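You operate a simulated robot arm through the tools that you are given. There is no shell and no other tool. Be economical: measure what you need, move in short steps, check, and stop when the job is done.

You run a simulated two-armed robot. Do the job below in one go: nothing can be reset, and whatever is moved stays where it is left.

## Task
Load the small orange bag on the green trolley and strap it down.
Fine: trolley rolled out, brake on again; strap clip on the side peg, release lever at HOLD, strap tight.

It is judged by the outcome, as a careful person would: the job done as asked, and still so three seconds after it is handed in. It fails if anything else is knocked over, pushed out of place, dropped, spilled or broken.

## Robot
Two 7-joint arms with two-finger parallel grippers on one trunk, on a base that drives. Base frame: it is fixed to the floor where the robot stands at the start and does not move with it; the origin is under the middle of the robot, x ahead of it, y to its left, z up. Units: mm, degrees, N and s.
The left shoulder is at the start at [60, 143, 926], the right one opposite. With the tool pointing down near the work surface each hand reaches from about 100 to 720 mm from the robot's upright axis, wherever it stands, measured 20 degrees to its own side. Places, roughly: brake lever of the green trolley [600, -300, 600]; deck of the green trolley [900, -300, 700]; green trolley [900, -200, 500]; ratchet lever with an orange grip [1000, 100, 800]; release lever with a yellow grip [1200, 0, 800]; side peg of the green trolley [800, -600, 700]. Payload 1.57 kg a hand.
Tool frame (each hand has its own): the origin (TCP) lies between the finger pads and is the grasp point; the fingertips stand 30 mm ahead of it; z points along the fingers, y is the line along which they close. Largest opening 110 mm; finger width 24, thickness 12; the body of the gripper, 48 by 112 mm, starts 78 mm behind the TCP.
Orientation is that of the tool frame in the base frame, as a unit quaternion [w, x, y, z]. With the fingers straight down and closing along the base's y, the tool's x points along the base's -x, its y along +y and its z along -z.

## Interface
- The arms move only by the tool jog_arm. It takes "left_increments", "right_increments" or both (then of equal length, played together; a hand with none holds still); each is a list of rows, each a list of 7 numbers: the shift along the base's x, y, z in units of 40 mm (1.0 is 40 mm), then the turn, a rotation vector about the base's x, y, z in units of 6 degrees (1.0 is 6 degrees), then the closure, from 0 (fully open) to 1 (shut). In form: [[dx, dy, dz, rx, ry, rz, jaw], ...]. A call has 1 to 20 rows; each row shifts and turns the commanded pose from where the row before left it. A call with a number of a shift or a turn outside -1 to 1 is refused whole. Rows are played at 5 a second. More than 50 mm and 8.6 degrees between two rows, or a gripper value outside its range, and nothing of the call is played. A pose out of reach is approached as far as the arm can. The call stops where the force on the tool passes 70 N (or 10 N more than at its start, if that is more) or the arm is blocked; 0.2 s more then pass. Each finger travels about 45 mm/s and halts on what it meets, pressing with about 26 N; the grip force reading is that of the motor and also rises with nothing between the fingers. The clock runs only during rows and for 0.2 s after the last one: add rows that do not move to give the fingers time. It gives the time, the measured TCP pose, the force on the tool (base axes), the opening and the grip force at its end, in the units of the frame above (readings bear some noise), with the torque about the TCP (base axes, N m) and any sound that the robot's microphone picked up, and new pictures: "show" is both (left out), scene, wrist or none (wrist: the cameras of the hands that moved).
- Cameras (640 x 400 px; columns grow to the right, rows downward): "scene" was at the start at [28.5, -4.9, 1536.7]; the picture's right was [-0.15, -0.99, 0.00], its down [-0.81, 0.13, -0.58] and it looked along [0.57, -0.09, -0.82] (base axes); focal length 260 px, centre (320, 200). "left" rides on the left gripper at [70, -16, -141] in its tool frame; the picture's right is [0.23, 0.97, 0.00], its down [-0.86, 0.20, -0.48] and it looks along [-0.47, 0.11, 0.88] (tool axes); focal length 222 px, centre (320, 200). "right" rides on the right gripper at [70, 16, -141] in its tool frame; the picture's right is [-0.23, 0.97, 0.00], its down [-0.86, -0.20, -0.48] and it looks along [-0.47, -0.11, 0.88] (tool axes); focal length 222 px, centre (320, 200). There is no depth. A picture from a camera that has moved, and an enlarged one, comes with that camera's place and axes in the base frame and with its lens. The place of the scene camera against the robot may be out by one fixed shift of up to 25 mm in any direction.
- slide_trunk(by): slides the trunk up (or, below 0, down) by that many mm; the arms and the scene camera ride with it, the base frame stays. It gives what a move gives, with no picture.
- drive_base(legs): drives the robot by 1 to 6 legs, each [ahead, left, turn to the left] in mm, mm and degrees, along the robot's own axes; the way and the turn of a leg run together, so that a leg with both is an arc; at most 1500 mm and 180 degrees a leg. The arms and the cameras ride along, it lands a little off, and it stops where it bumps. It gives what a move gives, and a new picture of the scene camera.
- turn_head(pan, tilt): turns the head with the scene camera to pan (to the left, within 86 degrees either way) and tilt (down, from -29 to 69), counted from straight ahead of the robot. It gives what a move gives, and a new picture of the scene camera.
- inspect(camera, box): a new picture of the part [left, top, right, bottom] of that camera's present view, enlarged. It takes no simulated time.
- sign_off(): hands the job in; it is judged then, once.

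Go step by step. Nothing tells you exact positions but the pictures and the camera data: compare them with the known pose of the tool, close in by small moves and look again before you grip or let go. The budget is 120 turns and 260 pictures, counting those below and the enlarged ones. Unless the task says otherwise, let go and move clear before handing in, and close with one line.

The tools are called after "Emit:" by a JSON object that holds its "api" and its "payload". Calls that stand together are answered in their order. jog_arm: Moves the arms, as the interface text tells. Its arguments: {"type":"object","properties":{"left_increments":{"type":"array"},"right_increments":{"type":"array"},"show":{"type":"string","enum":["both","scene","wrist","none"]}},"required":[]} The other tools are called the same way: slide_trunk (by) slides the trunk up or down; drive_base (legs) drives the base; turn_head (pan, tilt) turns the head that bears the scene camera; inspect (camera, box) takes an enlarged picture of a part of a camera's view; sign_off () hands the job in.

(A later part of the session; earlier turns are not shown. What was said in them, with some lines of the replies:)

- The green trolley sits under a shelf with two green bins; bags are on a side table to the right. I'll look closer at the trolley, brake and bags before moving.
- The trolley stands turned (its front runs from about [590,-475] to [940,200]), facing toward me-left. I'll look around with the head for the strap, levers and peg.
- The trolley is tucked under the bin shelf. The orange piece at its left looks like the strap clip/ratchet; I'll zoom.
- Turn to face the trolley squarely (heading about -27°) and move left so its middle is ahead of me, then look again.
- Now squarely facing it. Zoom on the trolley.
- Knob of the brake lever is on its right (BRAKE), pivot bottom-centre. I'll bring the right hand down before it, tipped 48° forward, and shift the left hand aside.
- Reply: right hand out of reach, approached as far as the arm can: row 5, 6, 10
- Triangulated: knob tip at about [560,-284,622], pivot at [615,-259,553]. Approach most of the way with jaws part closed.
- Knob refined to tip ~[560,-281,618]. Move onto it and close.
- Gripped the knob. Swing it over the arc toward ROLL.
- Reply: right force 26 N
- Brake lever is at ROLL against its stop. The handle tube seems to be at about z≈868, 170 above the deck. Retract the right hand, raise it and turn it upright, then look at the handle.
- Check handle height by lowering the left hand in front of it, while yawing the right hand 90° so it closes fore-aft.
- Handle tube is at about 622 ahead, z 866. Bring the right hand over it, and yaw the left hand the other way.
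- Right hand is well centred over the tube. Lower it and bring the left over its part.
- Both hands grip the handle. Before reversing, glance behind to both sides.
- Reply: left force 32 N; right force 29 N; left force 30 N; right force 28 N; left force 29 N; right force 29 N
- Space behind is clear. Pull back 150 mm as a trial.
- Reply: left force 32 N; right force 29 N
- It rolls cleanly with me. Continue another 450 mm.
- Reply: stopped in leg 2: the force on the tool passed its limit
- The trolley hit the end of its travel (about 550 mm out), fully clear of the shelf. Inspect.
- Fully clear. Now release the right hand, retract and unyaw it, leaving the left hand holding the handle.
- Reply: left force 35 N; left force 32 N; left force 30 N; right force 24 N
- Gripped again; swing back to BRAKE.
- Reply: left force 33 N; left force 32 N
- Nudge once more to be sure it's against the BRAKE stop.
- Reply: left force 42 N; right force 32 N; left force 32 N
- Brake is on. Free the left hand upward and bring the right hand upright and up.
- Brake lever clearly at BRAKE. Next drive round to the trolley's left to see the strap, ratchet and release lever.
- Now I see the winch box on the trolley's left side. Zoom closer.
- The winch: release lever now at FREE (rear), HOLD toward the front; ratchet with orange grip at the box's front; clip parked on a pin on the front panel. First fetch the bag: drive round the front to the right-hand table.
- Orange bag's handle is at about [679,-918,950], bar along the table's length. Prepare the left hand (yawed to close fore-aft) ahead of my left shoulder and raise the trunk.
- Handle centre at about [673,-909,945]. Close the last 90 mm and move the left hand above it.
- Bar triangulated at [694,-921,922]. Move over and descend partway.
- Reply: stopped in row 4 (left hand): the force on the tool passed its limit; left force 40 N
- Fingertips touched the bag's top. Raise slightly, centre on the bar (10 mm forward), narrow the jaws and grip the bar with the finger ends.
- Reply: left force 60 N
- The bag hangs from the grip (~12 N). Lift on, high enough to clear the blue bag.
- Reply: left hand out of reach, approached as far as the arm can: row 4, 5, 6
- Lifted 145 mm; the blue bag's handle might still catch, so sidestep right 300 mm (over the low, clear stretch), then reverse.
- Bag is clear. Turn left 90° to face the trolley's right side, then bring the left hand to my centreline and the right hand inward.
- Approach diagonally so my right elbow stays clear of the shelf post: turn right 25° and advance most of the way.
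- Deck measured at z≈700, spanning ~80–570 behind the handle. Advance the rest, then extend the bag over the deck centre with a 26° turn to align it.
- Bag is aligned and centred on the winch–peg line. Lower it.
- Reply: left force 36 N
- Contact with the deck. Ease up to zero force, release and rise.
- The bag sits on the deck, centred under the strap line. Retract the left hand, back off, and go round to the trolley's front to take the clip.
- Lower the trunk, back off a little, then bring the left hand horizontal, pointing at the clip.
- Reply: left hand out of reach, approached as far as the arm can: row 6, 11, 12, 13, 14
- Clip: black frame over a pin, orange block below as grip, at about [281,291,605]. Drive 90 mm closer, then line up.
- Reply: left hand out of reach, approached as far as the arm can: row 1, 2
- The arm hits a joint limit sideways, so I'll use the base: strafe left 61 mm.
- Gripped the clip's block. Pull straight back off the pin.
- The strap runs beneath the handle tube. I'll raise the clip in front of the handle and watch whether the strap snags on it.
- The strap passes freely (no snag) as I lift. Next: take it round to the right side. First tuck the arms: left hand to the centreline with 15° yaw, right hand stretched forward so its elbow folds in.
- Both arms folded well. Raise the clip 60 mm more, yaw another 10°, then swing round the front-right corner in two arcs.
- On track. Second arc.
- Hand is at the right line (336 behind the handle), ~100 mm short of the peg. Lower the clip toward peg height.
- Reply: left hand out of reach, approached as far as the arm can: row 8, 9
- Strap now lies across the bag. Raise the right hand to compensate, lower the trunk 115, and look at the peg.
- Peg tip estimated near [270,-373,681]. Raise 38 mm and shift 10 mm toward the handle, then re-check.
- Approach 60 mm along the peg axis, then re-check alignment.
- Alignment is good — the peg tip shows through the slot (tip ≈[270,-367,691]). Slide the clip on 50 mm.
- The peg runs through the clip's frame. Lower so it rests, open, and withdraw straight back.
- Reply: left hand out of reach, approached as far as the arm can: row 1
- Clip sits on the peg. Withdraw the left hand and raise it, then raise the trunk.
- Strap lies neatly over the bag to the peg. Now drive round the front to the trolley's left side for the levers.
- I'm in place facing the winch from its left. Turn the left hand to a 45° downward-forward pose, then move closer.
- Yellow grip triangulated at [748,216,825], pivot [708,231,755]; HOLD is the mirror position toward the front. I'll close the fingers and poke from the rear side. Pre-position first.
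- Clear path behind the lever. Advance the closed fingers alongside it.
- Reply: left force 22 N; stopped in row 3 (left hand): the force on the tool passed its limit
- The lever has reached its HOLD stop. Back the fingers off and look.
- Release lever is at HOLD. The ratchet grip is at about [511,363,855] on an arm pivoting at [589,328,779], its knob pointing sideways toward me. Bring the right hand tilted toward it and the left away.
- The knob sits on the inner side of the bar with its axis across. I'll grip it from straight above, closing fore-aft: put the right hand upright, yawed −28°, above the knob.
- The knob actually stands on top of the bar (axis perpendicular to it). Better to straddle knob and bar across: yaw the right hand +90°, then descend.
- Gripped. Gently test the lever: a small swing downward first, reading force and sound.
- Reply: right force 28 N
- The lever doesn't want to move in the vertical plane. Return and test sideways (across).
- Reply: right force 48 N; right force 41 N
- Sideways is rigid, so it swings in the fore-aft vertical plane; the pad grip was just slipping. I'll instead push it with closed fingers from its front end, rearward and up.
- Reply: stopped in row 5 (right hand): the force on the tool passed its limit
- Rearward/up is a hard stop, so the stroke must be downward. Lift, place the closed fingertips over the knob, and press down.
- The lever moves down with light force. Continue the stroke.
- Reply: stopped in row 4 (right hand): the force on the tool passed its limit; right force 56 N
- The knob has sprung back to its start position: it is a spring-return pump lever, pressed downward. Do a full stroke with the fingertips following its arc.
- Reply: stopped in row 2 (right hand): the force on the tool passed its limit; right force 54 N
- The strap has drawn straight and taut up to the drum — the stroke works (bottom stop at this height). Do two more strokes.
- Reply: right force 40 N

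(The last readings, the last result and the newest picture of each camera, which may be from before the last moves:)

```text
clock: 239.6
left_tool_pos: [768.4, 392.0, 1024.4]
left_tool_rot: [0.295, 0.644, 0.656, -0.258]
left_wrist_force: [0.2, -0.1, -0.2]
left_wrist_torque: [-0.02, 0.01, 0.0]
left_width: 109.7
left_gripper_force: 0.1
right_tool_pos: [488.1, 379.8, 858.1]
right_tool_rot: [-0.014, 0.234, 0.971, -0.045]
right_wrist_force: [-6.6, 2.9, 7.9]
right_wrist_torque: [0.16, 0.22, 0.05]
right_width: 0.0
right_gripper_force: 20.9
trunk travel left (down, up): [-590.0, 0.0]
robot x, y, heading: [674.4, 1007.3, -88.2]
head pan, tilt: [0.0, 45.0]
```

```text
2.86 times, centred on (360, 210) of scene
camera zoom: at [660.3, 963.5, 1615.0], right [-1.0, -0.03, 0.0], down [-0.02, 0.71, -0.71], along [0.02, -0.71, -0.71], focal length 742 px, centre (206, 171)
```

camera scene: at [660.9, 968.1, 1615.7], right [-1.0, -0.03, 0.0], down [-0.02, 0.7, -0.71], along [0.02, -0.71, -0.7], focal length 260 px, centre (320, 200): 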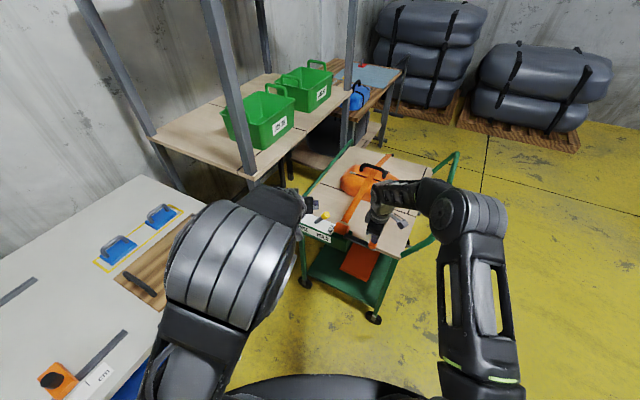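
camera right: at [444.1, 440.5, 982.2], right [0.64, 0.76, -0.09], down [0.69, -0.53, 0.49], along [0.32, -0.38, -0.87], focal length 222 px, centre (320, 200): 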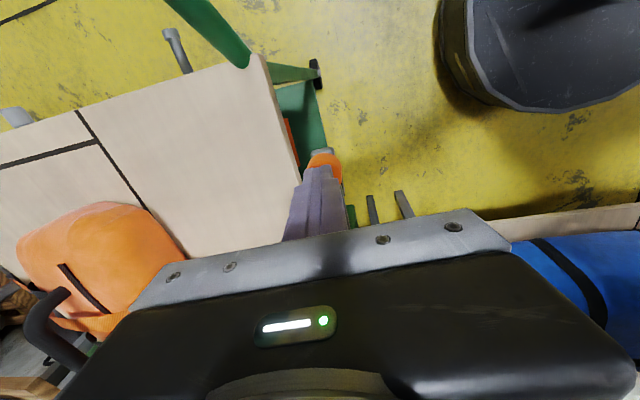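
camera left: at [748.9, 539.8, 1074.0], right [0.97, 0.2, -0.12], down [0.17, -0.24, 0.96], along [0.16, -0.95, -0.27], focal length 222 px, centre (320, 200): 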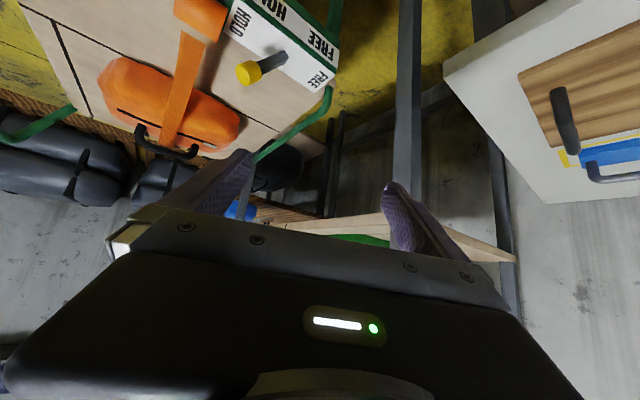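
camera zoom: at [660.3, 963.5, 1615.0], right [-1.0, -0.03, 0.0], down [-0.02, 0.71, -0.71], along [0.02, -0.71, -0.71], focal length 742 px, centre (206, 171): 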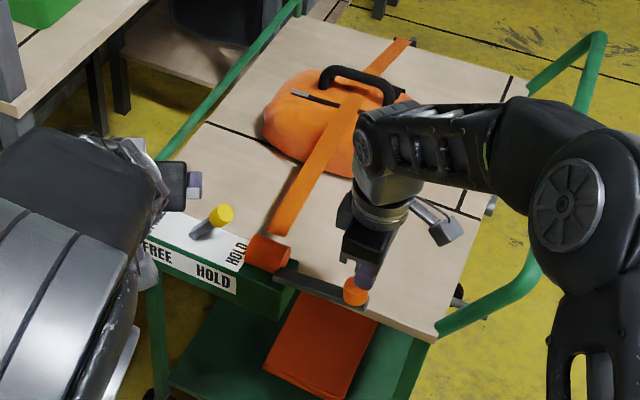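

Emit:
{"api": "inspect", "payload": {"camera": "scene", "box": [315, 150, 395, 245]}}

Emit:
{"api": "inspect", "payload": {"camera": "left", "box": [0, 0, 320, 200]}}

```text
4.21 times, centred on (355, 198) of scene
camera zoom: at [660.3, 963.5, 1615.0], right [-1.0, -0.03, 0.0], down [-0.02, 0.71, -0.71], along [0.02, -0.71, -0.71], focal length 1093 px, centre (173, 210)
```

zoom: 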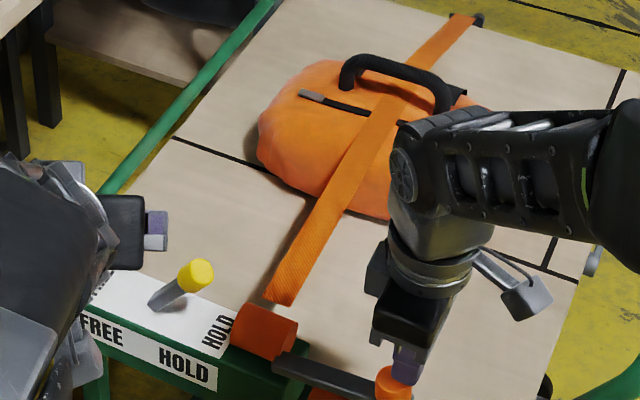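

```text
2.00 times, centred on (160, 100) of left
camera zoom: at [744.1, 540.6, 1074.0], right [0.97, 0.19, -0.12], down [0.17, -0.24, 0.96], along [0.15, -0.95, -0.27], focal length 444 px, centre (640, 400)
```

zoom: 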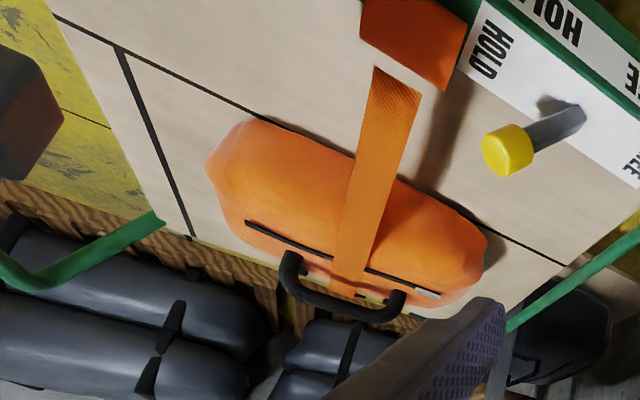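

To verify the tension I want to see the clip on the far side. Raise the right hand and drive round to look at the peg.

Emit:
{"api": "jog_arm", "payload": {"right_increments": [[0.1, -0.05, 0.9, 0, 0, 0, 1], [0, 0, 0.9, 0, 0, 0, 1], [0, 0, 0.9, 0, 0, 0, 1], [0, 0.5, 0.9, 0, 0, 0, 0.5], [0, 0.8, 0.3, 0, 0, 0, 0.5]], "show": "none"}}

Emit:
{"api": "drive_base", "payload": {"legs": [[-110, 0, 0], [-236, -608, 0], [0, 0, 60], [0, -1500, 0]]}}

Emit:
{"api": "turn_head", "payload": {"pan": 25, "tilt": 40}}

Emit:
{"api": "inspect", "payload": {"camera": "scene", "box": [200, 100, 480, 300]}}

```text
clock: 240.8
left_tool_pos: [769.0, 391.8, 1025.3]
left_tool_rot: [0.295, 0.645, 0.656, -0.259]
left_wrist_force: [-0.2, -0.2, 0.5]
left_wrist_torque: [-0.03, -0.01, -0.01]
left_width: 110.0
left_gripper_force: 0.1
right_tool_pos: [496.7, 428.7, 1015.8]
right_tool_rot: [-0.014, 0.234, 0.971, -0.044]
right_wrist_force: [0.6, -0.7, 0.2]
right_wrist_torque: [0.0, 0.02, 0.03]
right_width: 49.9
right_gripper_force: 0.1
trunk travel left (down, up): [-590.0, 0.0]
robot x, y, heading: [676.2, 1010.1, -88.2]
head pan, tilt: [0.0, 45.0]
```

```text
clock: 254.9
left_tool_pos: [-68.2, -224.3, 1025.1]
left_tool_rot: [0.384, 0.231, 0.891, -0.077]
left_wrist_force: [0.1, 0.1, -0.7]
left_wrist_torque: [0.0, 0.01, -0.02]
left_width: 109.9
left_gripper_force: 0.0
right_tool_pos: [-236.9, -444.3, 1016.0]
right_tool_rot: [0.011, -0.281, 0.958, -0.045]
right_wrist_force: [-0.4, -0.2, -0.1]
right_wrist_torque: [-0.02, 0.01, -0.03]
right_width: 55.1
right_gripper_force: 0.0
trunk travel left (down, up): [-590.0, 0.0]
robot x, y, heading: [-648.5, 4.5, -28.2]
head pan, tilt: [0.0, 45.0]
camera scene: at [-616.9, -16.6, 1614.9], right [-0.48, -0.88, 0.0], down [-0.62, 0.34, -0.71], along [0.62, -0.34, -0.71], focal length 260 px, centre (320, 200)
```

scene: 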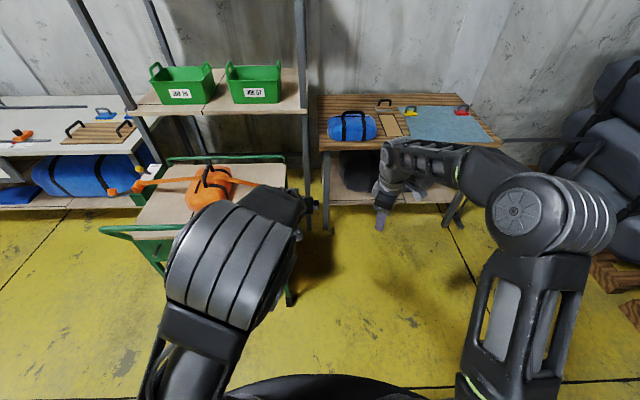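

```text
clock: 255.8
left_tool_pos: [-68.0, -223.7, 1024.7]
left_tool_rot: [0.384, 0.231, 0.891, -0.076]
left_wrist_force: [0.1, -0.1, 0.0]
left_wrist_torque: [-0.01, -0.03, -0.01]
left_width: 110.2
left_gripper_force: 0.1
right_tool_pos: [-236.8, -443.0, 1016.8]
right_tool_rot: [0.01, -0.281, 0.959, -0.045]
right_wrist_force: [-0.5, 0.5, -0.2]
right_wrist_torque: [-0.02, 0.02, -0.01]
right_width: 55.1
right_gripper_force: 0.0
trunk travel left (down, up): [-590.0, 0.0]
robot x, y, heading: [-649.2, -0.1, -28.4]
head pan, tilt: [25.0, 40.0]
camera scene: at [-603.4, 17.2, 1622.2], right [-0.06, -1.0, 0.0], down [-0.64, 0.04, -0.77], along [0.76, -0.05, -0.64], focal length 260 px, centre (320, 200)
```

scene: 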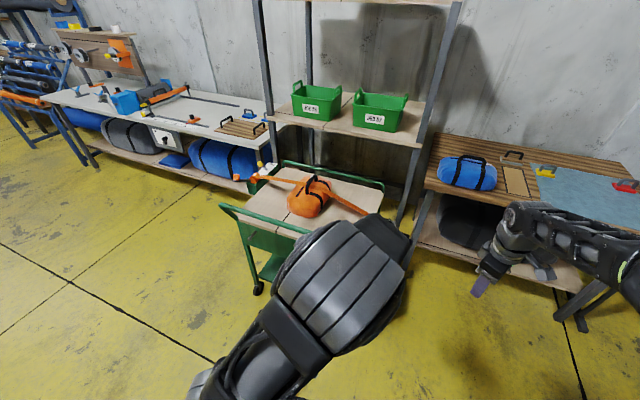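

```text
2.00 times, centred on (340, 200) of scene
camera zoom: at [-603.4, 17.2, 1622.2], right [-0.06, -1.0, 0.0], down [-0.64, 0.04, -0.77], along [0.76, -0.05, -0.64], focal length 519 px, centre (280, 200)
```

zoom: 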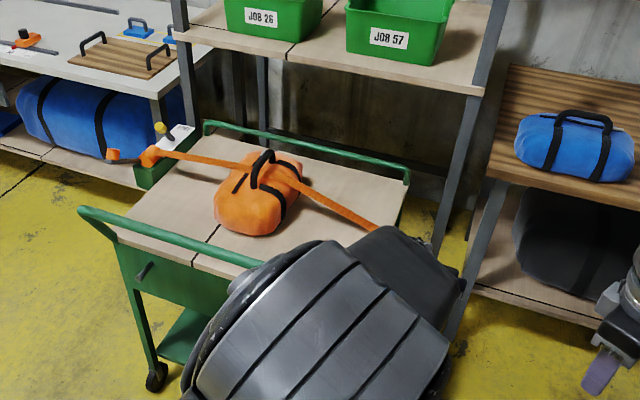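

Emit:
{"api": "drive_base", "payload": {"legs": [[0, -650, 0]]}}

Emit:
{"api": "turn_head", "payload": {"pan": 62, "tilt": 38}}

Emit:
{"api": "inspect", "payload": {"camera": "scene", "box": [220, 100, 440, 260]}}

```text
clock: 259.4
left_tool_pos: [-383.5, -803.7, 1025.1]
left_tool_rot: [0.384, 0.234, 0.89, -0.077]
left_wrist_force: [-0.9, 0.0, 0.1]
left_wrist_torque: [0.03, 0.01, 0.07]
left_width: 109.9
left_gripper_force: 0.1
right_tool_pos: [-553.9, -1020.4, 1016.2]
right_tool_rot: [0.01, -0.278, 0.959, -0.045]
right_wrist_force: [0.4, 0.3, -0.3]
right_wrist_torque: [0.0, -0.03, -0.01]
right_width: 55.1
right_gripper_force: 0.1
trunk travel left (down, up): [-590.0, 0.0]
robot x, y, heading: [-965.3, -576.7, -29.1]
head pan, tilt: [25.0, 40.0]
camera scene: at [-917.5, -558.3, 1622.2], right [-0.07, -1.0, 0.0], down [-0.64, 0.04, -0.77], along [0.76, -0.05, -0.64], focal length 260 px, centre (320, 200)
```

scene: 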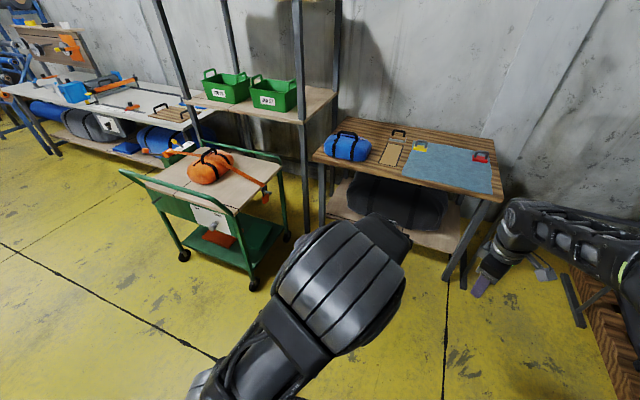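

```text
clock: 260.4
left_tool_pos: [-383.4, -802.9, 1024.6]
left_tool_rot: [0.384, 0.235, 0.89, -0.078]
left_wrist_force: [-0.1, 0.2, 0.4]
left_wrist_torque: [0.02, 0.01, 0.01]
left_width: 110.1
left_gripper_force: 0.1
right_tool_pos: [-552.7, -1019.8, 1016.4]
right_tool_rot: [0.011, -0.278, 0.959, -0.045]
right_wrist_force: [-0.2, -0.1, 0.0]
right_wrist_torque: [-0.03, -0.04, 0.03]
right_width: 55.2
right_gripper_force: 0.0
trunk travel left (down, up): [-590.0, 0.0]
robot x, y, heading: [-963.2, -571.5, -28.9]
head pan, tilt: [62.0, 38.0]
camera scene: at [-929.7, -504.8, 1625.2], right [0.55, -0.84, 0.0], down [-0.52, -0.34, -0.79], along [0.66, 0.43, -0.62], focal length 260 px, centre (320, 200)
```

scene: 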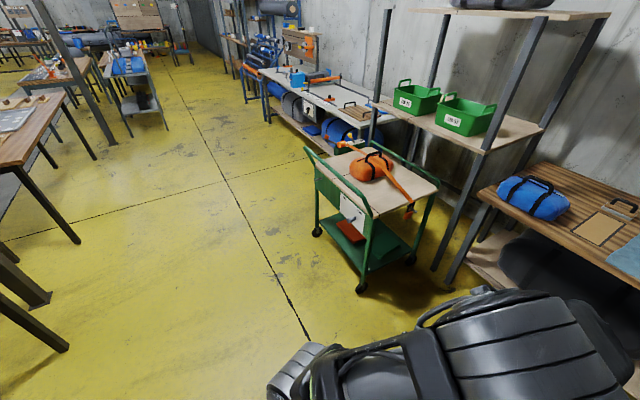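

```text
2.50 times, centred on (330, 180) of scene
camera zoom: at [-929.7, -504.8, 1625.2], right [0.55, -0.84, 0.0], down [-0.52, -0.34, -0.79], along [0.66, 0.43, -0.62], focal length 649 px, centre (295, 250)
```

zoom: 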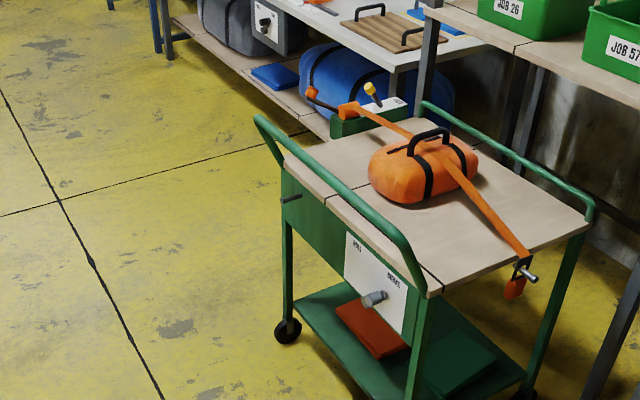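

Emit:
{"api": "inspect", "payload": {"camera": "scene", "box": [380, 170, 430, 225]}}

Emit:
{"api": "inspect", "payload": {"camera": "scene", "box": [315, 130, 425, 220]}}

```text
7.27 times, centred on (405, 198) of scene
camera zoom: at [-929.7, -504.8, 1625.2], right [0.55, -0.84, 0.0], down [-0.52, -0.34, -0.79], along [0.66, 0.43, -0.62], focal length 1888 px, centre (-298, 218)
```

zoom: 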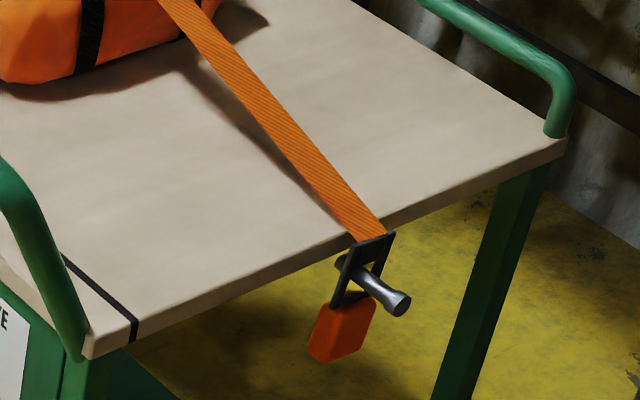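

```text
4.44 times, centred on (370, 175) of scene
camera zoom: at [-929.7, -504.8, 1625.2], right [0.55, -0.84, 0.0], down [-0.52, -0.34, -0.79], along [0.66, 0.43, -0.62], focal length 1154 px, centre (98, 311)
```

zoom: 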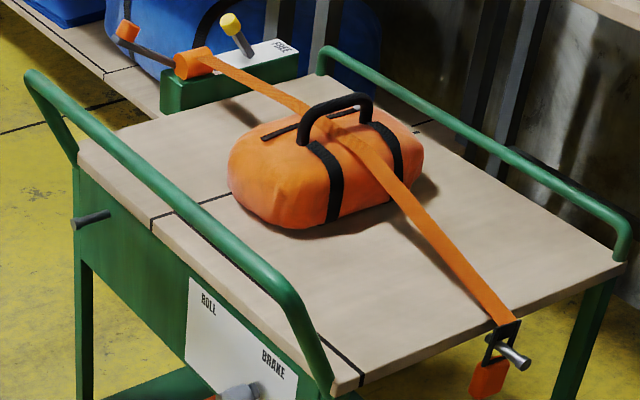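

Seen from here, the strap runs dead straight from the winch over the bag to the side peg, and the clip is pulled up hard against the peg. The release lever is at HOLD, the brake is at BRAKE, and both hands are clear. Handing in.

Emit:
{"api": "sign_off", "payload": {}}

```text
The job is handed in.
```

The orange bag is on the rolled-out, braked trolley, with the strap clipped to the side peg, the release lever at HOLD and the strap ratcheted. I judged the strap tight by eye only; the pump lever's resistance never clearly rose.
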